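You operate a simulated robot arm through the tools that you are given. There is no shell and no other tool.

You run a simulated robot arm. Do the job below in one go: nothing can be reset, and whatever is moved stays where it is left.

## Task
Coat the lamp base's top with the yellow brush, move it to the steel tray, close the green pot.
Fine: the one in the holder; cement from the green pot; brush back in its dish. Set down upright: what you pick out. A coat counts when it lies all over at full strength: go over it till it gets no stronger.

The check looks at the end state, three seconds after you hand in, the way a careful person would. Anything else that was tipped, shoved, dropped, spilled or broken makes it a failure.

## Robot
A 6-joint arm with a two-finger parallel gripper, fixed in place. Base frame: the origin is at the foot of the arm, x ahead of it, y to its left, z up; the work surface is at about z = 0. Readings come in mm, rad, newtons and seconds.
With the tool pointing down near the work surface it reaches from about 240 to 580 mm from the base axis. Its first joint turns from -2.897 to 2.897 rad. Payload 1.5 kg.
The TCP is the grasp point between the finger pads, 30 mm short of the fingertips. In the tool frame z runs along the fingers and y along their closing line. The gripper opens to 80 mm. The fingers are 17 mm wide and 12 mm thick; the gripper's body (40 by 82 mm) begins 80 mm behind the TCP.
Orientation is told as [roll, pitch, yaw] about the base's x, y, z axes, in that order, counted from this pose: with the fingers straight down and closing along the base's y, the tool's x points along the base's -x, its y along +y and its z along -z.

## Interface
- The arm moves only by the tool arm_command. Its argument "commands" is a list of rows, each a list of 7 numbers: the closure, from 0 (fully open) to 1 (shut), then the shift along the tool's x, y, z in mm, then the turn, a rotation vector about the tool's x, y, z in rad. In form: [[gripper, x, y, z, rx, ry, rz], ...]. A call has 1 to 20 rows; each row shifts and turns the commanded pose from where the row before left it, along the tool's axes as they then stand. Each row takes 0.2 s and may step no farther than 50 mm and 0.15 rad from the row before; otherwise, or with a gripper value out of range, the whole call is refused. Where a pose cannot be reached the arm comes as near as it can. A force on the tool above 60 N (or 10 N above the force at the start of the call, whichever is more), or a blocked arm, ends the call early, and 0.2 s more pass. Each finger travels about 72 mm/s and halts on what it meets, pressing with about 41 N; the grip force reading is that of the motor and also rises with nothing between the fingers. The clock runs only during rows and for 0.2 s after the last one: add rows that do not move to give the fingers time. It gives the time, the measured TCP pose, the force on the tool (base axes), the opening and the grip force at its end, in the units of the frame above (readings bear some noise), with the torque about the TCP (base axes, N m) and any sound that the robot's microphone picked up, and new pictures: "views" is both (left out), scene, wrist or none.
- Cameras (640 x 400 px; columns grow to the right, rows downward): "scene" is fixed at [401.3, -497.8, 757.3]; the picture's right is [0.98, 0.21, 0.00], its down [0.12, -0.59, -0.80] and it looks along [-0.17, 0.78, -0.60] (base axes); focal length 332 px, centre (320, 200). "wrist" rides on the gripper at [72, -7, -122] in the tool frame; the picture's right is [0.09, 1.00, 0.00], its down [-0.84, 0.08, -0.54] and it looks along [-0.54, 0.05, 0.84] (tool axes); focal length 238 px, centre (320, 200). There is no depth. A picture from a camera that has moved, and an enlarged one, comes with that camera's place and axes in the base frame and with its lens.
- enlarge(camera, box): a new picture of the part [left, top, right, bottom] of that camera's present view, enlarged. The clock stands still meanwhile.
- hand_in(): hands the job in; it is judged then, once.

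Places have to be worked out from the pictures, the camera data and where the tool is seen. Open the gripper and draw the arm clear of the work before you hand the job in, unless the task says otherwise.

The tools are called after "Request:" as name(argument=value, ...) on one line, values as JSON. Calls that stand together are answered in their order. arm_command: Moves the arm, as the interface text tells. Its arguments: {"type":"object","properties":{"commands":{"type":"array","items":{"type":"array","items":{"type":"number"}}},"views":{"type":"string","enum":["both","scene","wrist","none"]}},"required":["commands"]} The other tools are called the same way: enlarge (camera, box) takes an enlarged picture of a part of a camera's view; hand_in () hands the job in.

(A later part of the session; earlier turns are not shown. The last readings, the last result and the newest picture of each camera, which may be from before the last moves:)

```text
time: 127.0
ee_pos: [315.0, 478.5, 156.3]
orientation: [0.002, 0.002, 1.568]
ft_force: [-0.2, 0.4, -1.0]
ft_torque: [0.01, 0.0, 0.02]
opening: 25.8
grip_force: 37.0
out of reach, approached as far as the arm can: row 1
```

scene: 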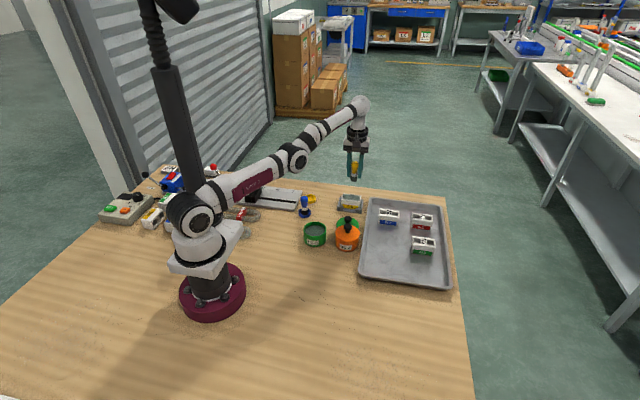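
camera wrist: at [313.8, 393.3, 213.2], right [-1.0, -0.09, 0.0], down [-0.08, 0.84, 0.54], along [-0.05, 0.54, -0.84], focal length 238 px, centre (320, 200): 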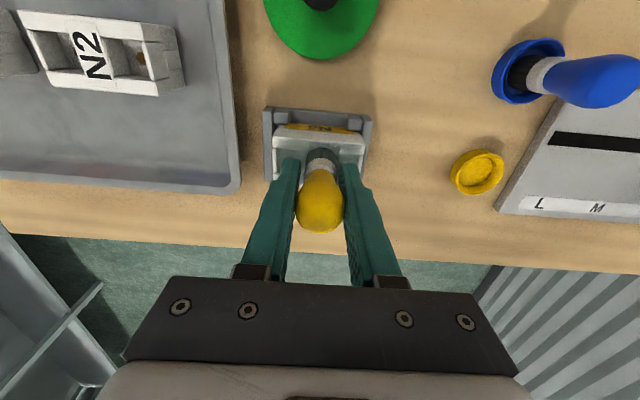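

The arm is stretched near its limit. I lower 25 mm, where it has more reach, then pull back in smaller steps.

Request:
arm_command(commands=[[1, 0, 0, 12, 0, 0, 0], [1, 0, 0, 13, 0, 0, 0], [1, 0, 0, 0, 0, 0, 0]], views="none")

```text
time: 127.8
ee_pos: [315.9, 481.0, 130.8]
orientation: [0.003, 0.003, 1.569]
ft_force: [0.3, -0.2, -1.0]
ft_torque: [-0.02, -0.01, 0.0]
opening: 26.0
grip_force: 36.4
```

Free again. I pull back towards the pot in moderate steps.

Request:
arm_command(commands=[[1, 20, 10, 0, 0, 0, 0], [1, 38, 19, -8, 0, 0, 0], [1, 38, 19, -8, 0, 0, 0], [1, 38, 19, -4, 0, 0, 0], [1, 38, 19, 0, 0, 0, 0], [1, 33, 13, 0, 0, 0, 0], [1, 0, 0, 0, 0, 0, 0]], views="none")

Request:
enlarge(camera="scene", box=[285, 180, 345, 255])

Request:
enlarge(camera="wrist", box=[240, 80, 400, 240])

```text
time: 129.4
ee_pos: [332.4, 465.7, 160.1]
orientation: [0.003, 0.0, 1.568]
ft_force: [-0.3, -0.2, -1.1]
ft_torque: [-0.01, 0.02, 0.02]
opening: 25.8
grip_force: 37.0
out of reach, approached as far as the arm can: row 1, 2, 3, 4, 5, 6
```

```text
5.33 times, centred on (315, 218) of scene
camera zoom: at [401.3, -497.8, 757.3], right [0.98, 0.21, 0.0], down [0.12, -0.59, -0.8], along [-0.17, 0.78, -0.6], focal length 1769 px, centre (347, 107)
```

zoom: 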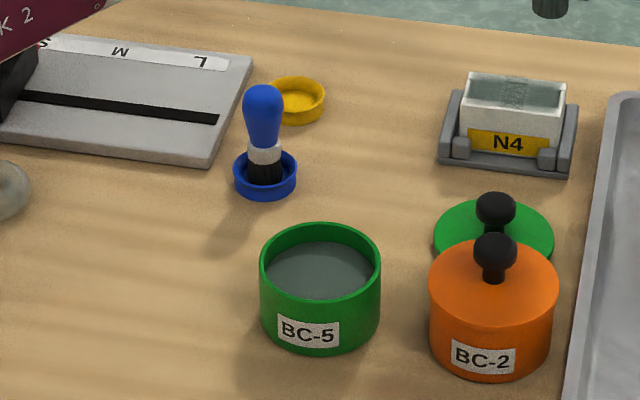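

```text
2.50 times, centred on (320, 160) of wrist
camera zoom: at [339.9, 396.4, 282.2], right [-1.0, -0.09, 0.0], down [-0.07, 0.84, 0.54], along [-0.05, 0.54, -0.84], focal length 596 px, centre (320, 300)
```

zoom: 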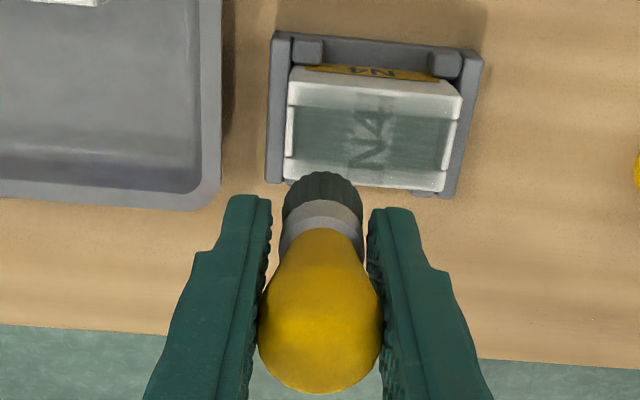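

The arm went the other way; it seems to be at or beyond its straight-elbow point. I look at the whole arm before any further move.

Request:
enlarge(camera="scene", box=[140, 60, 420, 260])

```text
2.00 times, centred on (280, 160) of scene
camera zoom: at [401.3, -497.8, 757.3], right [0.98, 0.21, 0.0], down [0.12, -0.59, -0.8], along [-0.17, 0.78, -0.6], focal length 663 px, centre (400, 280)
```

zoom: 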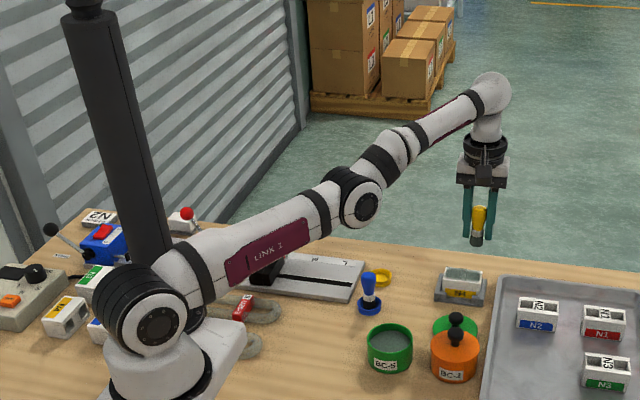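

The elbow has passed slightly below straight, which is why inward moves fail. I stretch outward a little so it straightens, then pull inward to see whether it bends back the normal way.

Request:
arm_command(commands=[[1, -12, -8.7, 0, 0, 0, 0], [1, 12, 8.7, 0, 0, 0, 0], [1, 8, 6, 0, 0, 0, 0], [1, 0, 0, 0, 0, 0, 0]], views="none")

Request:
enlarge(camera="scene", box=[140, 60, 420, 260])

```text
time: 130.4
ee_pos: [329.5, 468.3, 161.9]
orientation: [0.002, 0.002, 1.569]
ft_force: [-0.1, 0.2, -0.7]
ft_torque: [0.02, -0.03, 0.01]
opening: 25.8
grip_force: 36.8
out of reach, approached as far as the arm can: row 1, 2, 3
```

```text
2.00 times, centred on (280, 160) of scene
camera zoom: at [401.3, -497.8, 757.3], right [0.98, 0.21, 0.0], down [0.12, -0.59, -0.8], along [-0.17, 0.78, -0.6], focal length 663 px, centre (400, 280)
```

zoom: 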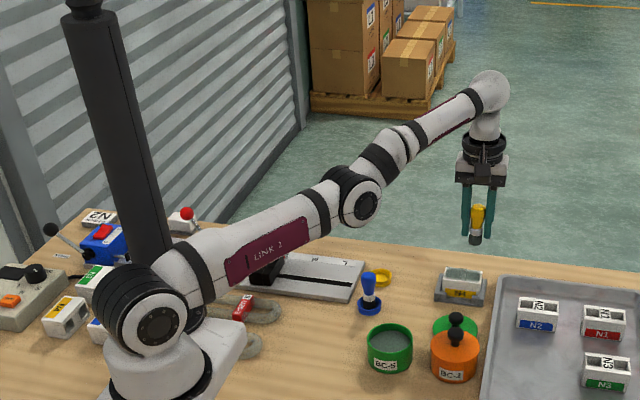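

Still stuck near full stretch. I try a larger outward demand followed by inward moves, to carry the elbow back across the straight point.

Request:
arm_command(commands=[[1, -40, -29, 0, 0, 0, 0], [1, -40, -29, 0, 0, 0, 0], [1, 24, 17, 0, 0, 0, 0], [1, 24, 17, 0, 0, 0, 0], [1, 0, 0, 0, 0, 0, 0]], views="none")

Request:
enlarge(camera="scene", box=[140, 60, 420, 260])

```text
time: 131.6
ee_pos: [295.2, 424.1, 157.7]
orientation: [-0.001, -0.003, 1.566]
ft_force: [-0.6, -0.6, -0.7]
ft_torque: [-0.01, -0.04, -0.02]
opening: 25.9
grip_force: 37.2
out of reach, approached as far as the arm can: row 1, 2
```

```text
2.00 times, centred on (280, 160) of scene
camera zoom: at [401.3, -497.8, 757.3], right [0.98, 0.21, 0.0], down [0.12, -0.59, -0.8], along [-0.17, 0.78, -0.6], focal length 663 px, centre (400, 280)
```

zoom: 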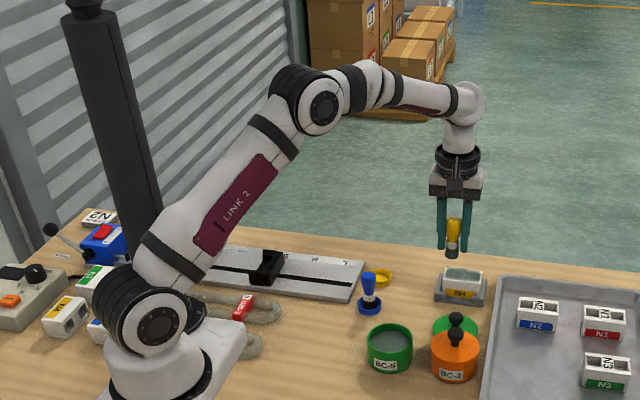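

The elbow is back in its normal bend. I carry the brush to above the pot, and from now on keep well inside the reach limit.

Request:
arm_command(commands=[[1, 37, 19.6, 0, 0, 0, 0], [1, 37, 19.6, 0, 0, 0, 0], [1, 37, 19.6, 0, 0, 0, 0], [1, 37, 19.6, 0, 0, 0, 0], [1, 0, 0, 35, 0, 0, 0], [1, 0, 0, 35, 0, 0, 0], [1, 0, 0, 0, 0, 0, 0]], views="none")

Request:
enlarge(camera="scene", box=[285, 190, 345, 255])

Request:
enlarge(camera="wrist", box=[240, 80, 400, 240])

```text
time: 133.2
ee_pos: [217.5, 275.6, 88.1]
orientation: [-0.002, -0.002, 1.569]
ft_force: [1.7, 0.4, -1.2]
ft_torque: [0.0, -0.01, -0.01]
opening: 26.0
grip_force: 37.4
```

```text
6.15 times, centred on (315, 222) of scene
camera zoom: at [401.3, -497.8, 757.3], right [0.98, 0.21, 0.0], down [0.12, -0.59, -0.8], along [-0.17, 0.78, -0.6], focal length 2041 px, centre (351, 62)
```

zoom: 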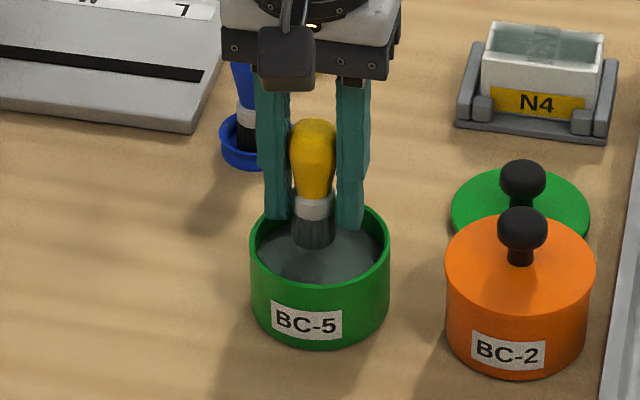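

```text
2.50 times, centred on (320, 160) of wrist
camera zoom: at [224.4, 206.2, 210.3], right [-1.0, -0.09, 0.0], down [-0.08, 0.84, 0.54], along [-0.05, 0.54, -0.84], focal length 596 px, centre (320, 300)
```

zoom: 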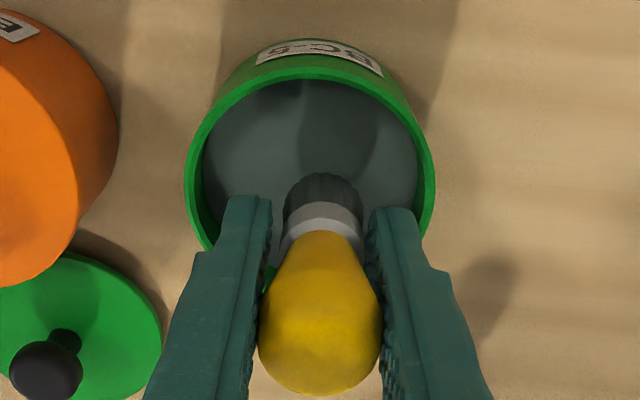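

Centred in the pot. I lower 9 mm and check the force.

Request:
arm_command(commands=[[1, 0, 0, 5, 0, 0, 0], [1, 0, 0, 4, 0, 0, 0], [1, 0, 0, 0, 0, 0, 0]], views="none")

```text
time: 134.0
ee_pos: [219.8, 277.1, 78.5]
orientation: [0.0, 0.0, 1.57]
ft_force: [0.8, -1.2, -1.0]
ft_torque: [-0.01, -0.04, 0.0]
opening: 25.8
grip_force: 37.0
```

Request:
arm_command(commands=[[1, 0, 0, 1.5, 0, 0, 0], [1, 0, 0, 1, 0, 0, 0], [1, 0, 0, 0, 0, 0, 0]], views="none")

```text
time: 134.8
ee_pos: [218.3, 278.1, 76.5]
orientation: [-0.002, -0.001, 1.57]
ft_force: [-0.3, -0.1, -0.7]
ft_torque: [0.06, 0.01, 0.01]
opening: 26.1
grip_force: 37.1
```

Request:
arm_command(commands=[[1, 0, 0, 1, 0, 0, 0], [1, 0, 0, 0, 0, 0, 0]], views="none")

```text
time: 135.4
ee_pos: [217.8, 276.3, 75.8]
orientation: [0.002, 0.001, 1.567]
ft_force: [-0.9, 0.1, -1.0]
ft_torque: [0.03, 0.03, 0.03]
opening: 26.3
grip_force: 37.4
```

Request:
arm_command(commands=[[1, 0, 0, 1, 0, 0, 0], [1, 0, 0, 0, 0, 0, 0]], views="none")

Request:
enlarge(camera="scene", box=[285, 190, 345, 255])

```text
time: 136.0
ee_pos: [218.2, 278.1, 75.8]
orientation: [0.001, 0.0, 1.57]
ft_force: [0.6, -0.3, -1.2]
ft_torque: [0.02, 0.05, 0.02]
opening: 25.7
grip_force: 37.3
```

```text
6.15 times, centred on (315, 222) of scene
camera zoom: at [401.3, -497.8, 757.3], right [0.98, 0.21, 0.0], down [0.12, -0.59, -0.8], along [-0.17, 0.78, -0.6], focal length 2041 px, centre (351, 62)
```

zoom: 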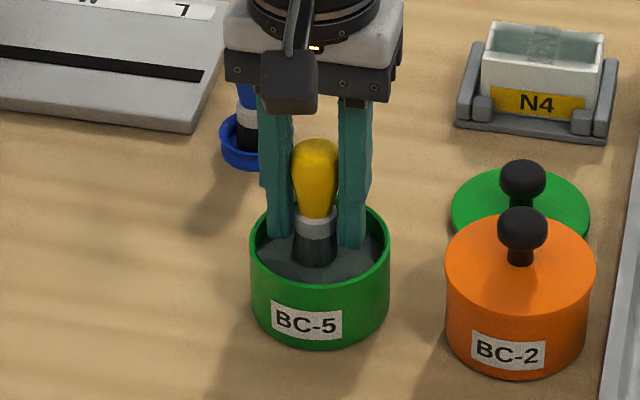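

The bristles are entering the cement. One more millimetre at a time.

Request:
arm_command(commands=[[1, 0, 0, 1, 0, 0, 0], [1, 0, 0, 0, 0, 0, 0]], views="none")

```text
time: 136.6
ee_pos: [217.8, 277.5, 74.5]
orientation: [0.0, -0.002, 1.569]
ft_force: [-5.1, -2.7, 19.2]
ft_torque: [-0.05, 0.01, -0.01]
opening: 26.2
grip_force: 36.8
```

Contact is 19 N, so it is loaded. I lift out and return to N4, this time over the near rail (y ≈ 452.5).

Request:
arm_command(commands=[[1, 0, 0, -20, 0, 0, 0], [1, 0, 0, -40, 0, 0, 0], [1, -43.8, -22, 0, 0, 0, 0], [1, -43.8, -22, 0, 0, 0, 0], [1, -43.8, -22, 0, 0, 0, 0], [1, -43.8, -22, 0, 0, 0, 0], [1, 0, 0, 40, 0, 0, 0], [1, 0, 0, 0, 0, 0, 0]], views="none")

Request:
enlarge(camera="scene", box=[335, 180, 370, 214])

Request:
enlarge(camera="wrist", box=[250, 90, 400, 210])

```text
time: 138.4
ee_pos: [304.7, 452.3, 94.4]
orientation: [0.001, 0.0, 1.569]
ft_force: [0.6, 0.2, -0.6]
ft_torque: [-0.02, 0.04, -0.01]
opening: 26.0
grip_force: 37.7
```

```text
11.76 times, centred on (352, 197) of scene
camera zoom: at [401.3, -497.8, 757.3], right [0.98, 0.21, 0.0], down [0.12, -0.59, -0.8], along [-0.17, 0.78, -0.6], focal length 3901 px, centre (-62, 235)
```

zoom: 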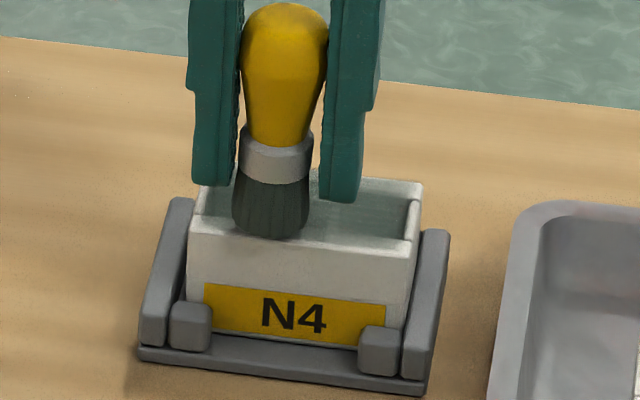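

```text
3.33 times, centred on (325, 150) of wrist
camera zoom: at [311.1, 380.8, 216.5], right [-1.0, -0.09, 0.0], down [-0.08, 0.84, 0.54], along [-0.05, 0.54, -0.84], focal length 794 px, centre (303, 367)
```

zoom: 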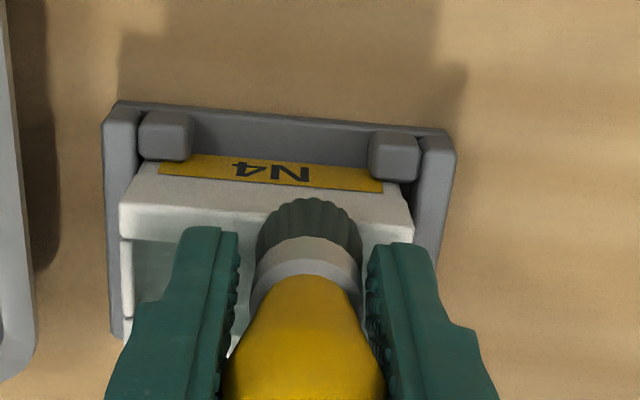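

The brush sits over the near rail, about 4 mm up. I come down in steps.

Request:
arm_command(commands=[[1, 0, 0, 3, 0, 0, 0], [1, 0, 0, 1, 0, 0, 0], [1, 0, 0, 0, 0, 0, 0]], views="none")

```text
time: 139.2
ee_pos: [305.2, 451.0, 89.7]
orientation: [0.0, -0.001, 1.569]
ft_force: [0.6, -0.5, 0.5]
ft_torque: [-0.01, -0.01, 0.0]
opening: 26.0
grip_force: 37.6
```

Request:
arm_command(commands=[[1, 0, 0, 0.7, 0, 0, 0], [1, 0, 0, 0, 0, 0, 0]], views="none")

```text
time: 139.8
ee_pos: [306.7, 451.4, 88.5]
orientation: [0.001, 0.002, 1.569]
ft_force: [0.1, 0.0, -1.0]
ft_torque: [0.02, -0.04, 0.0]
opening: 26.0
grip_force: 37.1
```

Request:
arm_command(commands=[[1, 0, 0, 0.7, 0, 0, 0], [1, 0, 0, 0, 0, 0, 0]], views="none")

```text
time: 140.4
ee_pos: [306.9, 451.7, 88.9]
orientation: [-0.001, 0.0, 1.569]
ft_force: [0.3, -1.3, 0.3]
ft_torque: [0.01, -0.02, 0.03]
opening: 25.6
grip_force: 37.1
```

Request:
arm_command(commands=[[1, 0, 0, 0.6, 0, 0, 0], [1, 0, 0, 0, 0, 0, 0]], views="none")

Request:
enlarge(camera="scene", box=[335, 180, 370, 214])

```text
time: 141.0
ee_pos: [306.2, 451.6, 88.6]
orientation: [0.001, -0.003, 1.57]
ft_force: [-1.2, -1.6, 9.0]
ft_torque: [0.0, 0.01, -0.01]
opening: 26.1
grip_force: 36.7
```

```text
11.76 times, centred on (352, 197) of scene
camera zoom: at [401.3, -497.8, 757.3], right [0.98, 0.21, 0.0], down [0.12, -0.59, -0.8], along [-0.17, 0.78, -0.6], focal length 3901 px, centre (-62, 235)
```

zoom: 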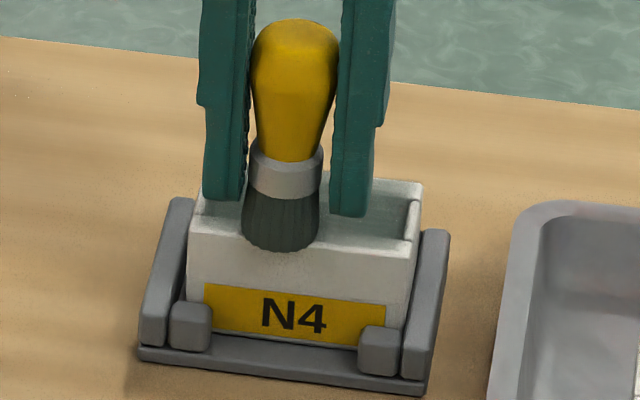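

Contact 9 N on the near rail. I sweep slowly to the near-x end and then the full length to the other end.

Request:
arm_command(commands=[[1, 0, 5.5, 0.05, 0, 0, 0], [1, 0, 5.5, 0.08, 0, 0, 0], [1, 0, 5.5, 0.08, 0, 0, 0], [1, 0, 5.5, 0.08, 0, 0, 0], [1, 0, 5.5, 0.08, 0, 0, 0], [1, 0, 5.5, 0.08, 0, 0, 0]], views="none")

Request:
enlarge(camera="wrist", box=[220, 90, 380, 210])

```text
time: 142.4
ee_pos: [273.7, 452.4, 87.4]
orientation: [0.001, 0.001, 1.57]
ft_force: [2.4, -0.2, 8.1]
ft_torque: [0.02, -0.16, -0.03]
opening: 26.0
grip_force: 37.1
```

```text
3.33 times, centred on (300, 150) of wrist
camera zoom: at [280.6, 381.1, 209.8], right [-1.0, -0.09, 0.0], down [-0.07, 0.84, 0.54], along [-0.05, 0.54, -0.84], focal length 794 px, centre (387, 367)
```

zoom: 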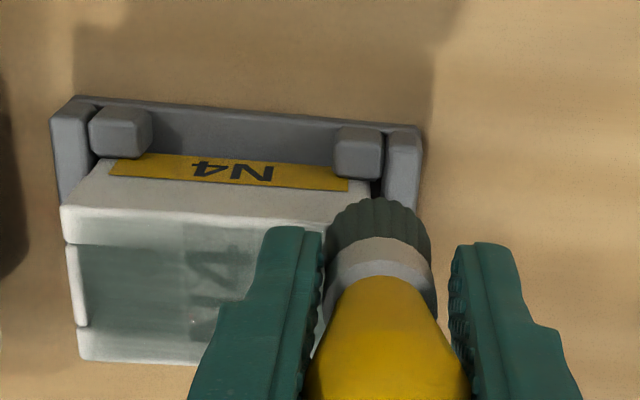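

Contact holds to the near-x end. Now the full length of the near rail towards +x.

Request:
arm_command(commands=[[1, 0, -5, 0, 0, 0, 0], [1, 0, -5, -0.1, 0, 0, 0], [1, 0, -5, -0.1, 0, 0, 0], [1, 0, -5, -0.1, 0, 0, 0], [1, 0, -5, -0.1, 0, 0, 0], [1, 0, -5, -0.1, 0, 0, 0], [1, 0, -5, -0.1, 0, 0, 0], [1, 0, -5, -0.1, 0, 0, 0], [1, 0, -5, -0.1, 0, 0, 0], [1, 0, -5, -0.1, 0, 0, 0], [1, 0, -5, -0.1, 0, 0, 0], [1, 0, -5, -0.1, 0, 0, 0], [1, 0, -5, -0.1, 0, 0, 0]], views="none")

Request:
enlarge(camera="wrist", box=[270, 100, 400, 200])

Request:
enlarge(camera="scene", box=[338, 188, 368, 214])

```text
time: 145.2
ee_pos: [339.9, 451.6, 88.2]
orientation: [0.001, 0.001, 1.571]
ft_force: [0.2, -0.7, -1.6]
ft_torque: [0.01, 0.0, -0.02]
opening: 25.9
grip_force: 36.9
```

```text
4.00 times, centred on (335, 150) of wrist
camera zoom: at [346.9, 381.1, 210.8], right [-1.0, -0.09, 0.0], down [-0.08, 0.84, 0.54], along [-0.05, 0.54, -0.84], focal length 953 px, centre (260, 400)
```

zoom: 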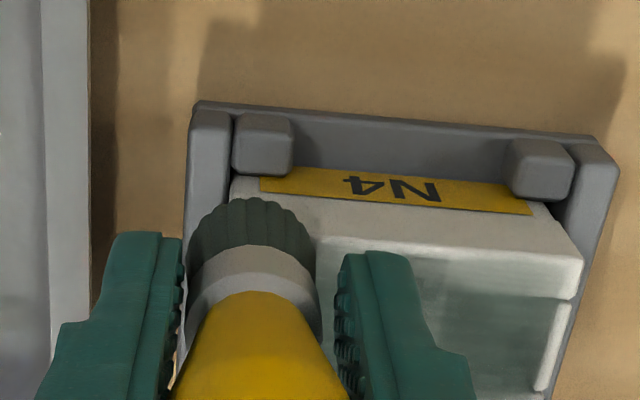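

```text
15.38 times, centred on (353, 201) of scene
camera zoom: at [401.3, -497.8, 757.3], right [0.98, 0.21, 0.0], down [0.12, -0.59, -0.8], along [-0.17, 0.78, -0.6], focal length 5102 px, centre (-188, 185)
```

zoom: 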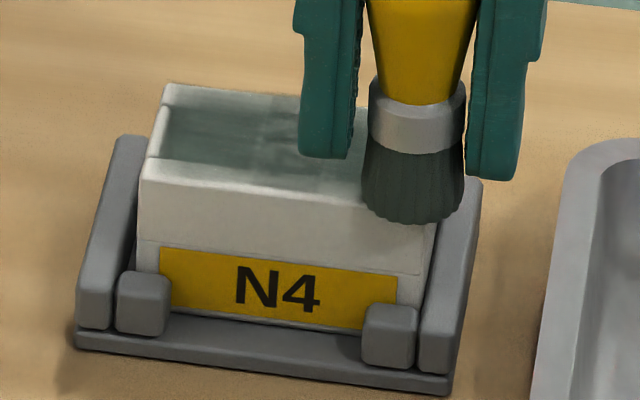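

The rail's inner part has taken the coat; only its rounded outer edge looks pale. I continue with the next lane (y ≈ 458), back towards the near-x end.

Request:
arm_command(commands=[[1, 0, 0, -3, 0, 0, 0], [1, -6, 5, 0, 0, 0, 0], [1, 0, 0, 3.3, 0, 0, 0], [1, 0, 0, 0, 0, 0, 0]], views="none")

```text
time: 146.2
ee_pos: [334.2, 457.8, 87.9]
orientation: [0.0, -0.002, 1.566]
ft_force: [-0.2, 0.1, 5.0]
ft_torque: [-0.06, 0.02, 0.01]
opening: 25.9
grip_force: 37.3
```

Contact 5 N. I sweep back along this lane with the gentle slope.

Request:
arm_command(commands=[[1, 0, 5, 0.1, 0, 0, 0], [1, 0, 5, 0.1, 0, 0, 0], [1, 0, 5, 0.1, 0, 0, 0], [1, 0, 5, 0.1, 0, 0, 0], [1, 0, 5, 0.1, 0, 0, 0], [1, 0, 5, 0.1, 0, 0, 0], [1, 0, 5, 0.1, 0, 0, 0], [1, 0, 5, 0.1, 0, 0, 0], [1, 0, 5, 0.1, 0, 0, 0], [1, 0, 5, 0.1, 0, 0, 0], [1, 0, 5, 0.1, 0, 0, 0], [1, 0, 5, 0.1, 0, 0, 0], [1, 0, 3, 0, 0, 0, 0]], views="none")

Request:
enlarge(camera="scene", box=[335, 180, 370, 214])

Request:
enlarge(camera="wrist", box=[220, 90, 380, 210])

```text
time: 149.0
ee_pos: [270.5, 459.1, 87.5]
orientation: [0.0, 0.001, 1.569]
ft_force: [3.6, 0.2, 7.3]
ft_torque: [0.05, -0.14, -0.03]
opening: 26.2
grip_force: 37.2
```

```text
11.76 times, centred on (352, 197) of scene
camera zoom: at [401.3, -497.8, 757.3], right [0.98, 0.21, 0.0], down [0.12, -0.59, -0.8], along [-0.17, 0.78, -0.6], focal length 3901 px, centre (-62, 235)
```

zoom: 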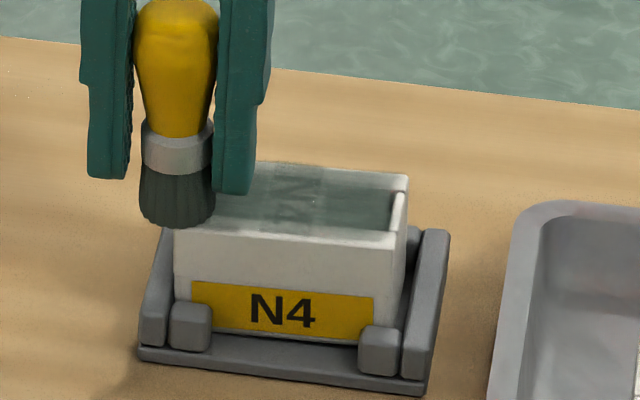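

```text
3.33 times, centred on (300, 150) of wrist
camera zoom: at [278.1, 387.4, 209.5], right [-1.0, -0.09, 0.0], down [-0.08, 0.84, 0.54], along [-0.05, 0.54, -0.84], focal length 794 px, centre (387, 367)
```

zoom: 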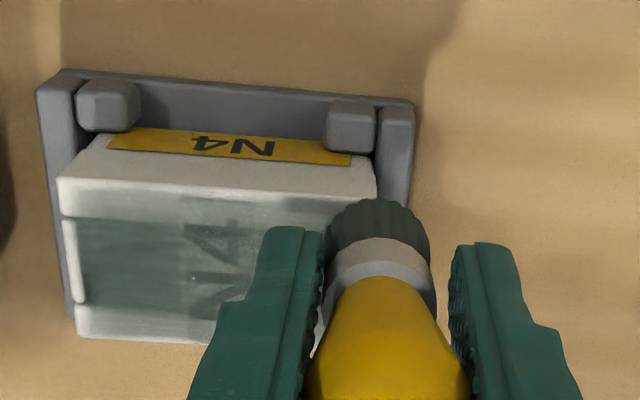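

Contact held all the way. Next lane inward (y ≈ 464), sweeping towards +x.

Request:
arm_command(commands=[[1, 0, 0, -3, 0, 0, 0], [1, -6, -5, 0, 0, 0, 0], [1, 0, 0, 2.9, 0, 0, 0], [1, 0, -5, -0.1, 0, 0, 0], [1, 0, -5, -0.1, 0, 0, 0], [1, 0, -5, -0.1, 0, 0, 0], [1, 0, -5, -0.1, 0, 0, 0], [1, 0, -5, -0.1, 0, 0, 0], [1, 0, -5, -0.1, 0, 0, 0], [1, 0, -5, -0.1, 0, 0, 0], [1, 0, -5, -0.1, 0, 0, 0], [1, 0, -5, -0.1, 0, 0, 0], [1, 0, -5, -0.1, 0, 0, 0], [1, 0, -5, -0.1, 0, 0, 0], [1, 0, -5, -0.1, 0, 0, 0]], views="none")

Request:
enlarge(camera="scene", box=[335, 180, 370, 214])

Request:
enlarge(camera="wrist", box=[270, 100, 400, 200])

```text
time: 152.2
ee_pos: [336.7, 464.0, 86.9]
orientation: [0.001, 0.0, 1.57]
ft_force: [-0.3, 0.7, 0.1]
ft_torque: [-0.04, -0.02, 0.04]
opening: 25.8
grip_force: 37.4
```

```text
11.76 times, centred on (352, 197) of scene
camera zoom: at [401.3, -497.8, 757.3], right [0.98, 0.21, 0.0], down [0.12, -0.59, -0.8], along [-0.17, 0.78, -0.6], focal length 3901 px, centre (-62, 235)
```

zoom: 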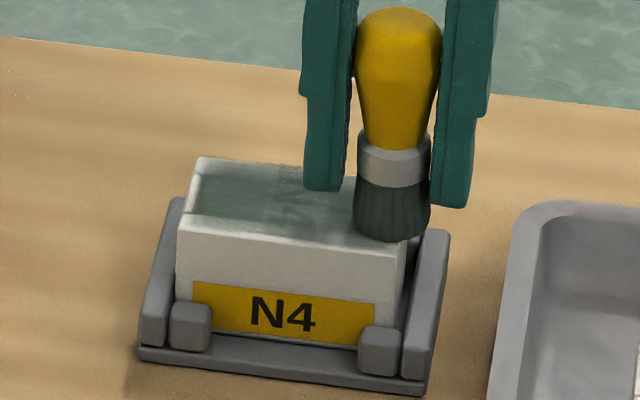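

```text
4.00 times, centred on (335, 150) of wrist
camera zoom: at [343.4, 392.9, 210.7], right [-1.0, -0.09, 0.0], down [-0.07, 0.84, 0.54], along [-0.05, 0.54, -0.84], focal length 953 px, centre (260, 400)
```

zoom: 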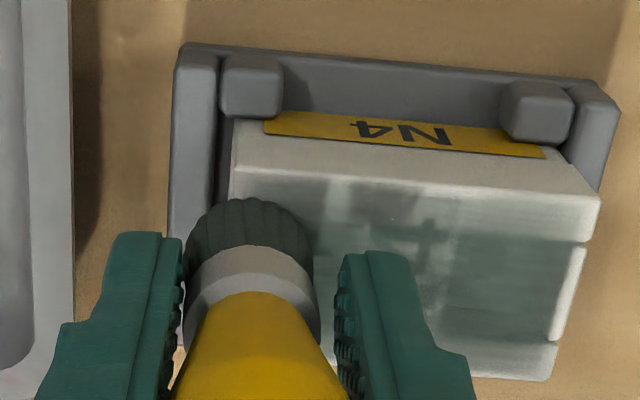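

Little contact in that lane. I hop to the far half (y ≈ 476, x ≈ 322) and sweep back a bit lower.

Request:
arm_command(commands=[[1, 0, 0, -3, 0, 0, 0], [1, -12, 14, 0, 0, 0, 0], [1, 0, 0, 3.2, 0, 0, 0], [1, 0, 0, 0, 0, 0, 0]], views="none")

```text
time: 153.2
ee_pos: [321.3, 476.5, 87.4]
orientation: [0.0, -0.001, 1.569]
ft_force: [0.3, 0.1, -0.3]
ft_torque: [-0.05, 0.01, -0.01]
opening: 25.9
grip_force: 37.4
```

No touch yet; I lower 0.4 mm and sweep back with the slope, watching the force.

Request:
arm_command(commands=[[1, 0, 0, 0.4, 0, 0, 0], [1, 0, 5, 0.1, 0, 0, 0], [1, 0, 5, 0.1, 0, 0, 0], [1, 0, 5, 0.1, 0, 0, 0], [1, 0, 5, 0.1, 0, 0, 0]], views="none")

Request:
enlarge(camera="scene", box=[335, 180, 370, 214])

```text
time: 154.4
ee_pos: [302.9, 475.6, 87.4]
orientation: [0.001, -0.003, 1.57]
ft_force: [2.7, -0.2, 5.7]
ft_torque: [-0.02, 0.02, 0.0]
opening: 26.3
grip_force: 36.8
```

```text
11.76 times, centred on (352, 197) of scene
camera zoom: at [401.3, -497.8, 757.3], right [0.98, 0.21, 0.0], down [0.12, -0.59, -0.8], along [-0.17, 0.78, -0.6], focal length 3901 px, centre (-62, 235)
```

zoom: 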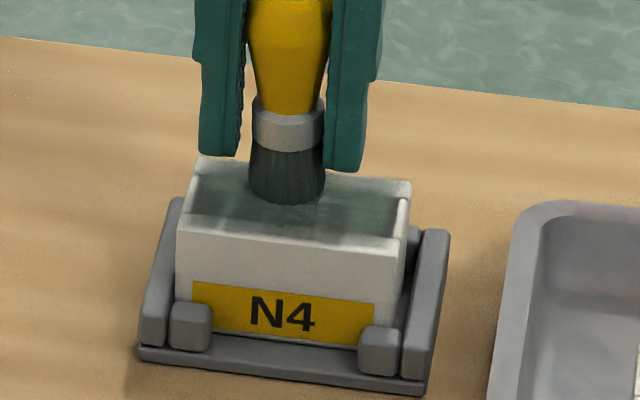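

Contact 5.7 N and the lettering in the near half is fading out. I continue to the near-x end, hop to y ≈ 483 and sweep out to x ≈ 316.

Request:
arm_command(commands=[[1, 0, 5, 0.06, 0, 0, 0], [1, 0, 5, 0.06, 0, 0, 0], [1, 0, 5, 0.06, 0, 0, 0], [1, 0, 5, 0.06, 0, 0, 0], [1, 0, 5, 0.06, 0, 0, 0], [1, 0, 4, 0, 0, 0, 0], [1, 0, 0, -3, 0, 0, 0], [1, -7, 0, 0, 0, 0, 0], [1, 0, 0, 3, 0, 0, 0], [1, 0, -5, -0.06, 0, 0, 0], [1, 0, -5, -0.06, 0, 0, 0], [1, 0, -5, -0.08, 0, 0, 0], [1, 0, -5, -0.08, 0, 0, 0], [1, 0, -5, -0.08, 0, 0, 0], [1, 0, -5, -0.08, 0, 0, 0], [1, 0, -5, -0.08, 0, 0, 0], [1, 0, -5, -0.08, 0, 0, 0]], views="none")

Request:
enlarge(camera="scene", box=[335, 180, 370, 214])

Request:
enlarge(camera="wrist", box=[250, 60, 400, 210])

```text
time: 158.0
ee_pos: [311.6, 481.9, 86.0]
orientation: [0.001, 0.0, 1.57]
ft_force: [-4.0, 0.1, 8.6]
ft_torque: [0.02, 0.19, -0.03]
opening: 26.0
grip_force: 37.2
```

```text
11.76 times, centred on (352, 197) of scene
camera zoom: at [401.3, -497.8, 757.3], right [0.98, 0.21, 0.0], down [0.12, -0.59, -0.8], along [-0.17, 0.78, -0.6], focal length 3901 px, centre (-62, 235)
```

zoom: 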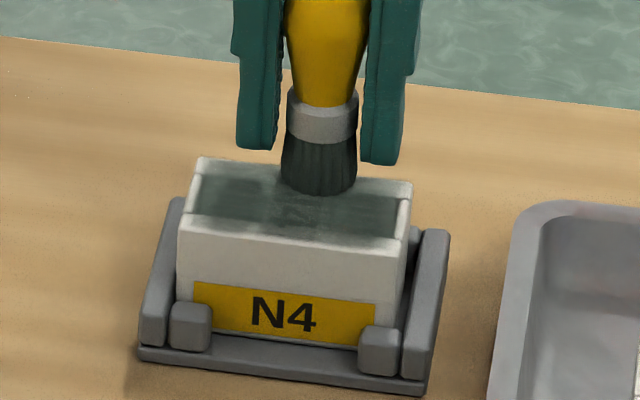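

```text
2.67 times, centred on (325, 135) of wrist
camera zoom: at [320.2, 412.2, 209.3], right [-1.0, -0.09, 0.0], down [-0.08, 0.84, 0.54], along [-0.05, 0.54, -0.84], focal length 636 px, centre (307, 373)
```

zoom: 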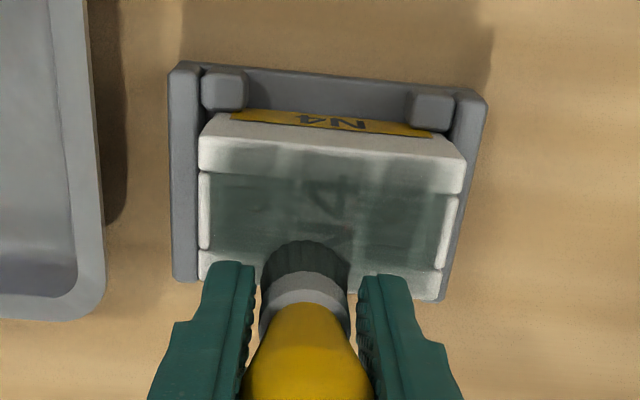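

The coat is getting uniform; the +x end, in particular its far corner, is still pale because it lies near my reach limit. I lift, lean the tool outward by 0.06 rad to gain reach, and move the brush over that far corner.

Request:
arm_command(commands=[[1, 0, 0, -4, 0, 0, 0], [1, 0, 0, 0, 0.034, -0.049, 0], [1, 0.4, -10, 0.3, 0, 0, 0], [1, 0.5, -10, 0.3, 0, 0, 0], [1, 0.1, 0.1, 2, 0, 0, 0], [1, 0, 0, 0, 0, 0, 0]], views="none")

Request:
enlarge(camera="scene", box=[335, 180, 370, 214])

Request:
enlarge(camera="scene", box=[140, 60, 420, 260])

```text
time: 159.4
ee_pos: [332.7, 482.0, 88.7]
orientation: [-0.032, -0.049, 1.569]
ft_force: [1.0, 0.3, 0.2]
ft_torque: [0.0, 0.01, 0.03]
opening: 25.9
grip_force: 37.2
```

```text
11.76 times, centred on (352, 197) of scene
camera zoom: at [401.3, -497.8, 757.3], right [0.98, 0.21, 0.0], down [0.12, -0.59, -0.8], along [-0.17, 0.78, -0.6], focal length 3901 px, centre (-62, 235)
```

zoom: 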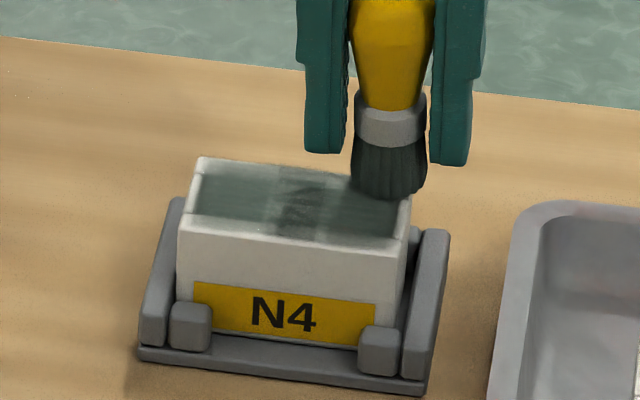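

```text
2.00 times, centred on (280, 160) of scene
camera zoom: at [401.3, -497.8, 757.3], right [0.98, 0.21, 0.0], down [0.12, -0.59, -0.8], along [-0.17, 0.78, -0.6], focal length 663 px, centre (400, 280)
```

zoom: 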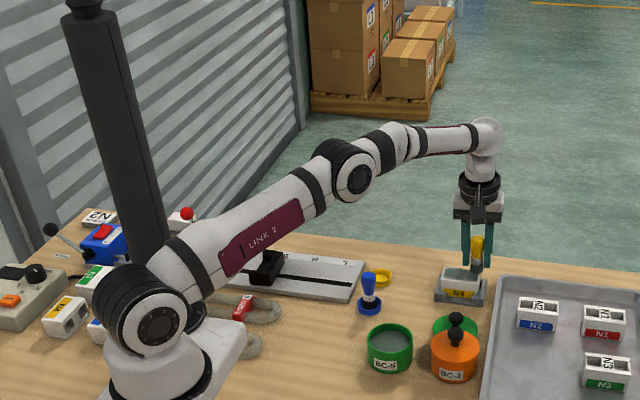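

The reach works and the elbow is bent the normal way. The brush is over the far corner; I lower to contact.

Request:
arm_command(commands=[[1, 0.03, 0.02, 0.7, 0, 0, 0], [1, 0, 0, 0, 0, 0, 0]], views="none")

```text
time: 160.0
ee_pos: [332.2, 482.1, 88.2]
orientation: [-0.034, -0.05, 1.569]
ft_force: [-0.8, 0.1, -0.6]
ft_torque: [-0.03, 0.01, -0.04]
opening: 26.1
grip_force: 37.0
```

Request:
arm_command(commands=[[1, 0.03, 0.02, 0.7, 0, 0, 0], [1, 0, 0, 0, 0, 0, 0]], views="none")

```text
time: 160.6
ee_pos: [333.4, 482.5, 87.4]
orientation: [-0.034, -0.05, 1.569]
ft_force: [-0.3, -0.3, -0.5]
ft_torque: [0.01, 0.03, 0.02]
opening: 26.1
grip_force: 37.0
```

Another small step down, then small strokes over this corner.

Request:
arm_command(commands=[[1, 0.03, 0.02, 0.6, 0, 0, 0], [1, 0, 5, -0.17, 0, 0, 0], [1, 0, 5, -0.17, 0, 0, 0], [1, 0, 5, -0.17, 0, 0, 0], [1, 0, 5, -0.17, 0, 0, 0]], views="none")

Request:
enlarge(camera="scene", box=[335, 180, 370, 214])

```text
time: 161.8
ee_pos: [312.1, 481.5, 87.2]
orientation: [-0.034, -0.052, 1.57]
ft_force: [2.5, 0.2, 3.2]
ft_torque: [-0.02, -0.02, 0.0]
opening: 26.3
grip_force: 37.4
```

```text
11.76 times, centred on (352, 197) of scene
camera zoom: at [401.3, -497.8, 757.3], right [0.98, 0.21, 0.0], down [0.12, -0.59, -0.8], along [-0.17, 0.78, -0.6], focal length 3901 px, centre (-62, 235)
```

zoom: 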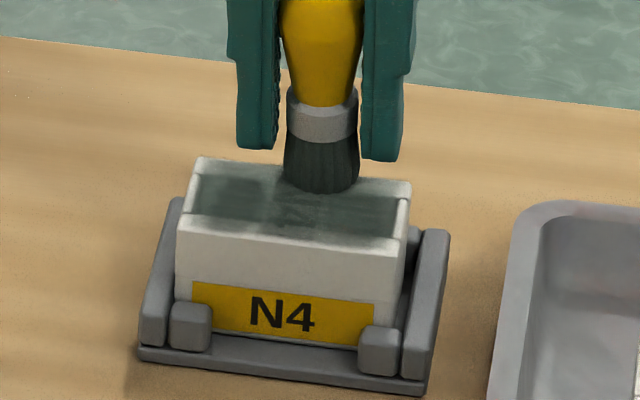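

Contact 3 N. I stroke out over the corner again and back twice.

Request:
arm_command(commands=[[1, 0, -5, 0.2, 0, 0, 0], [1, 0, -5, 0.2, 0, 0, 0], [1, 0, -5, 0.2, 0, 0, 0], [1, 0, -5, 0.2, 0, 0, 0], [1, 0, -2, 0.07, 0, 0, 0], [1, -3, 0, 0.15, 0, 0, 0], [1, 0, 5, -0.17, 0, 0, 0], [1, 0, 5, -0.17, 0, 0, 0], [1, 0, 5, -0.17, 0, 0, 0], [1, 0, 5, -0.17, 0, 0, 0], [1, 0, 5, -0.17, 0, 0, 0]], views="none")

Request:
enlarge(camera="scene", box=[335, 180, 370, 214])

Request:
enlarge(camera="wrist", box=[250, 60, 400, 210])

```text
time: 164.2
ee_pos: [309.9, 485.9, 88.9]
orientation: [-0.034, -0.048, 1.569]
ft_force: [0.0, -0.3, -0.6]
ft_torque: [0.02, -0.02, 0.01]
opening: 26.0
grip_force: 37.8
```

```text
11.76 times, centred on (352, 197) of scene
camera zoom: at [401.3, -497.8, 757.3], right [0.98, 0.21, 0.0], down [0.12, -0.59, -0.8], along [-0.17, 0.78, -0.6], focal length 3901 px, centre (-62, 235)
```

zoom: 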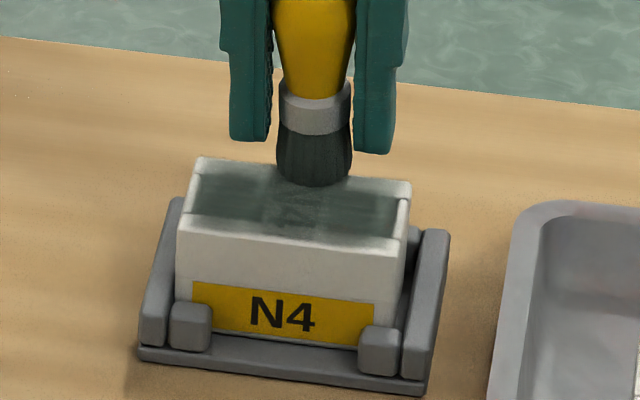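

```text
2.67 times, centred on (325, 135) of wrist
camera zoom: at [312.7, 408.3, 206.8], right [-1.0, -0.09, -0.04], down [-0.09, 0.81, 0.58], along [-0.02, 0.58, -0.81], focal length 636 px, centre (307, 373)
```

zoom: 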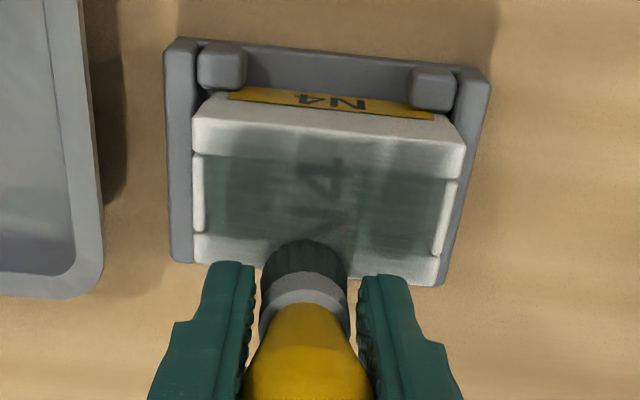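

The coat is now fairly even; the paler places are the four corners and the outermost edges, where the round brush reached least. I lift, bring the tool vertical again and go to the near edge (y ≈ 449.5).

Request:
arm_command(commands=[[1, 0, 0, -5, 0, 0, 0], [1, 0, 0, 0, -0.034, 0.049, 0], [1, 36, 3, 0, 0, 0, 0], [1, 0, 0, 3.5, 0, 0, 0], [1, 0, 0, 0, 0, 0, 0]], views="none")

Request:
enlarge(camera="scene", box=[335, 180, 370, 214])

Request:
enlarge(camera="wrist", box=[250, 90, 400, 210])

```text
time: 165.4
ee_pos: [306.9, 450.3, 87.6]
orientation: [0.0, 0.001, 1.569]
ft_force: [-0.8, 0.4, -1.3]
ft_torque: [0.0, -0.01, -0.03]
opening: 26.2
grip_force: 37.0
```

```text
11.76 times, centred on (352, 197) of scene
camera zoom: at [401.3, -497.8, 757.3], right [0.98, 0.21, 0.0], down [0.12, -0.59, -0.8], along [-0.17, 0.78, -0.6], focal length 3901 px, centre (-62, 235)
```

zoom: 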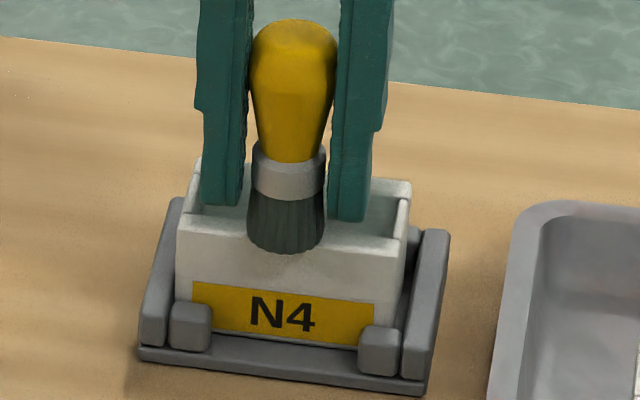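

```text
3.33 times, centred on (325, 150) of wrist
camera zoom: at [314.1, 378.9, 210.9], right [-1.0, -0.09, 0.0], down [-0.07, 0.84, 0.54], along [-0.05, 0.54, -0.84], focal length 794 px, centre (303, 367)
```

zoom: 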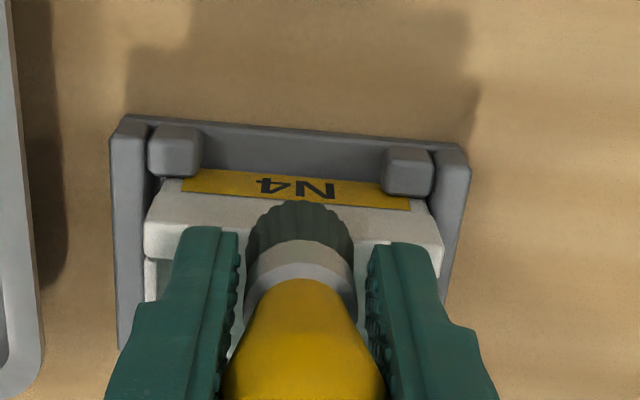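

In place over the near edge. I step down to contact.

Request:
arm_command(commands=[[1, 0, 0, 0.8, 0, 0, 0], [1, 0, 0, 0, 0, 0, 0]], views="none")

```text
time: 166.0
ee_pos: [305.9, 449.2, 88.9]
orientation: [0.001, 0.001, 1.569]
ft_force: [-0.4, 0.3, -0.5]
ft_torque: [0.01, 0.0, -0.01]
opening: 25.8
grip_force: 37.4
```

Request:
arm_command(commands=[[1, 0, 0, 0.7, 0, 0, 0], [1, 0, 0, 0, 0, 0, 0]], views="none")

```text
time: 166.6
ee_pos: [306.5, 448.6, 88.3]
orientation: [0.002, -0.001, 1.569]
ft_force: [-0.6, -0.6, -1.0]
ft_torque: [-0.01, 0.0, 0.04]
opening: 25.9
grip_force: 37.5
```

Request:
arm_command(commands=[[1, 0, 0, 0.6, 0, 0, 0], [1, 0, 0, 0, 0, 0, 0]], views="none")

Request:
enlarge(camera="scene", box=[338, 188, 368, 214])

```text
time: 167.2
ee_pos: [306.2, 449.6, 87.2]
orientation: [0.0, 0.002, 1.569]
ft_force: [1.1, 1.0, -0.5]
ft_torque: [-0.01, 0.02, 0.0]
opening: 26.0
grip_force: 37.0
```

```text
15.38 times, centred on (353, 201) of scene
camera zoom: at [401.3, -497.8, 757.3], right [0.98, 0.21, 0.0], down [0.12, -0.59, -0.8], along [-0.17, 0.78, -0.6], focal length 5102 px, centre (-188, 185)
```

zoom: 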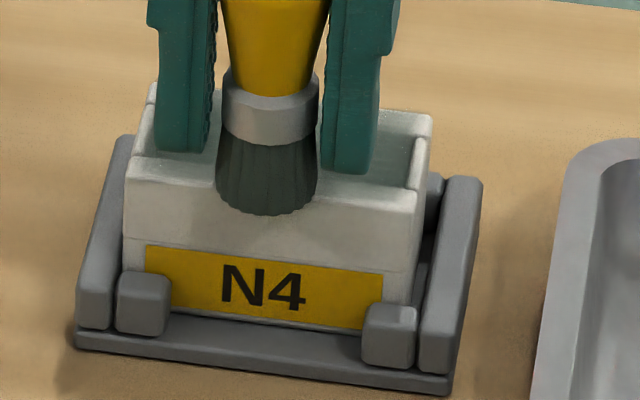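

The bristles overhang the near edge at about surface height. I sweep along this edge both ways without pressing lower.

Request:
arm_command(commands=[[1, 0, 5.5, 0.08, 0, 0, 0], [1, 0, 5.5, 0.08, 0, 0, 0], [1, 0, 5.5, 0.08, 0, 0, 0], [1, 0, 5.5, 0.08, 0, 0, 0], [1, 0, 5.5, 0.08, 0, 0, 0], [1, 0, 5.5, 0.08, 0, 0, 0]], views="none")

Request:
enlarge(camera="scene", box=[338, 188, 368, 214])

Request:
enlarge(camera="wrist", box=[220, 90, 380, 210])

```text
time: 168.6
ee_pos: [272.8, 449.7, 86.0]
orientation: [-0.001, -0.002, 1.569]
ft_force: [1.8, -1.1, 6.5]
ft_torque: [0.06, -0.13, 0.0]
opening: 25.9
grip_force: 36.9
```

```text
15.38 times, centred on (353, 201) of scene
camera zoom: at [401.3, -497.8, 757.3], right [0.98, 0.21, 0.0], down [0.12, -0.59, -0.8], along [-0.17, 0.78, -0.6], focal length 5102 px, centre (-188, 185)
```

zoom: 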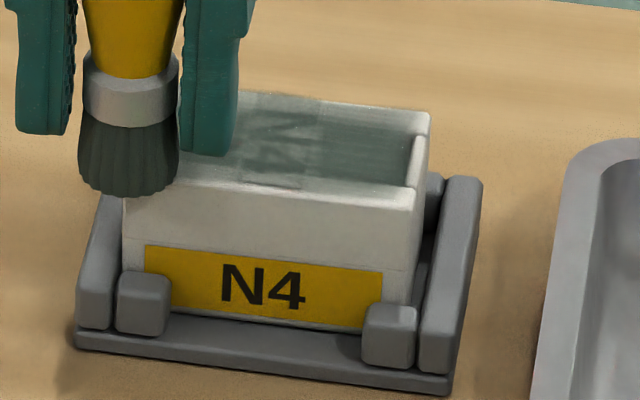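

```text
3.33 times, centred on (300, 150) of wrist
camera zoom: at [281.3, 378.7, 209.2], right [-1.0, -0.09, 0.0], down [-0.08, 0.84, 0.54], along [-0.05, 0.54, -0.84], focal length 794 px, centre (387, 367)
```

zoom: 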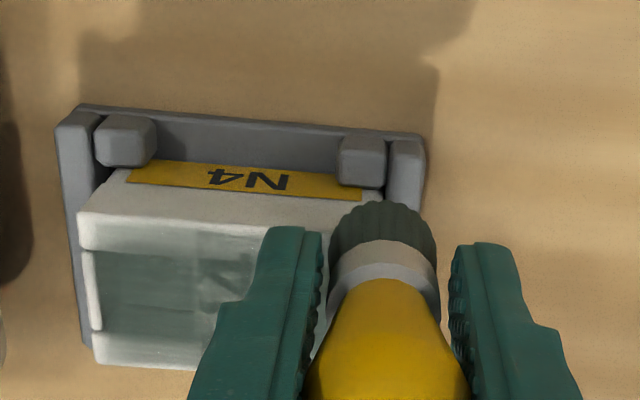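

Contact is 6.5 N at this corner. I sweep the near edge out to the +x corner.

Request:
arm_command(commands=[[1, 0, 0, 0, 0, 0, 0], [1, 0, -5, -0.06, 0, 0, 0], [1, 0, -5, -0.08, 0, 0, 0], [1, 0, -5, -0.08, 0, 0, 0], [1, 0, -5, -0.08, 0, 0, 0], [1, 0, -5, -0.08, 0, 0, 0], [1, 0, -5, -0.08, 0, 0, 0], [1, 0, -5, -0.08, 0, 0, 0], [1, 0, -5, -0.08, 0, 0, 0], [1, 0, -5, -0.08, 0, 0, 0], [1, 0, -5, -0.08, 0, 0, 0], [1, 0, -5, -0.08, 0, 0, 0], [1, 0, -5, -0.08, 0, 0, 0], [1, 0, -5, -0.08, 0, 0, 0], [1, 0, 0, 0, 0, 0, 0]], views="none")

Request:
enlarge(camera="scene", box=[338, 188, 368, 214])

Request:
enlarge(camera="wrist", box=[270, 100, 400, 200])

```text
time: 171.8
ee_pos: [336.9, 449.7, 87.5]
orientation: [-0.001, 0.0, 1.565]
ft_force: [-0.4, 0.9, -0.8]
ft_torque: [0.0, -0.02, 0.01]
opening: 26.0
grip_force: 37.7
```

```text
15.38 times, centred on (353, 201) of scene
camera zoom: at [401.3, -497.8, 757.3], right [0.98, 0.21, 0.0], down [0.12, -0.59, -0.8], along [-0.17, 0.78, -0.6], focal length 5102 px, centre (-188, 185)
```

zoom: 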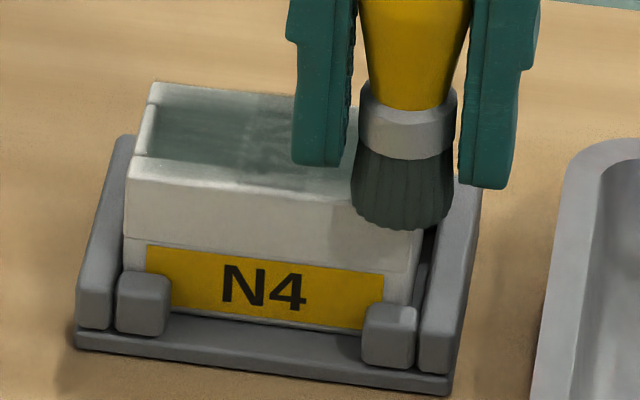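

```text
4.00 times, centred on (335, 150) of wrist
camera zoom: at [345.7, 378.4, 210.2], right [-1.0, -0.09, 0.0], down [-0.07, 0.84, 0.54], along [-0.05, 0.54, -0.84], focal length 953 px, centre (260, 400)
```

zoom: 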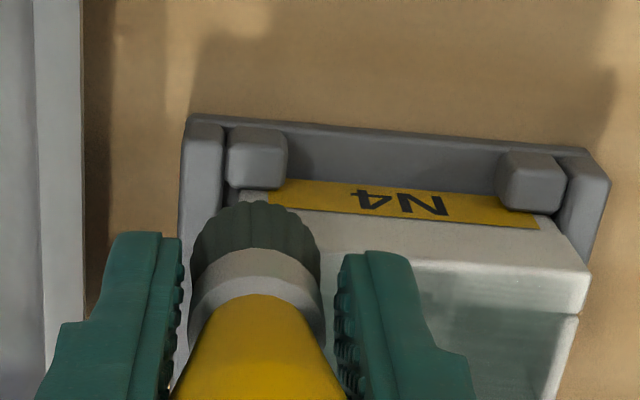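

The rail's outer strip hasn't changed. As a test I'll press lightly at one spot of the near rail (x ≈ 320, y ≈ 453), dwell with tiny strokes, and compare that spot.

Request:
arm_command(commands=[[1, 0, 0, -2, 0, 0, 0], [1, -3.5, 16, 0, 0, 0, 0], [1, 0, 0, 2.5, 0, 0, 0], [1, 0, 0, 0.5, 0, 0, 0], [1, 0, 0, 0, 0, 0, 0]], views="none")

```text
time: 173.0
ee_pos: [321.3, 451.8, 87.2]
orientation: [-0.001, 0.0, 1.57]
ft_force: [-0.4, 0.0, 6.1]
ft_torque: [0.0, 0.12, 0.05]
opening: 26.0
grip_force: 36.8
```

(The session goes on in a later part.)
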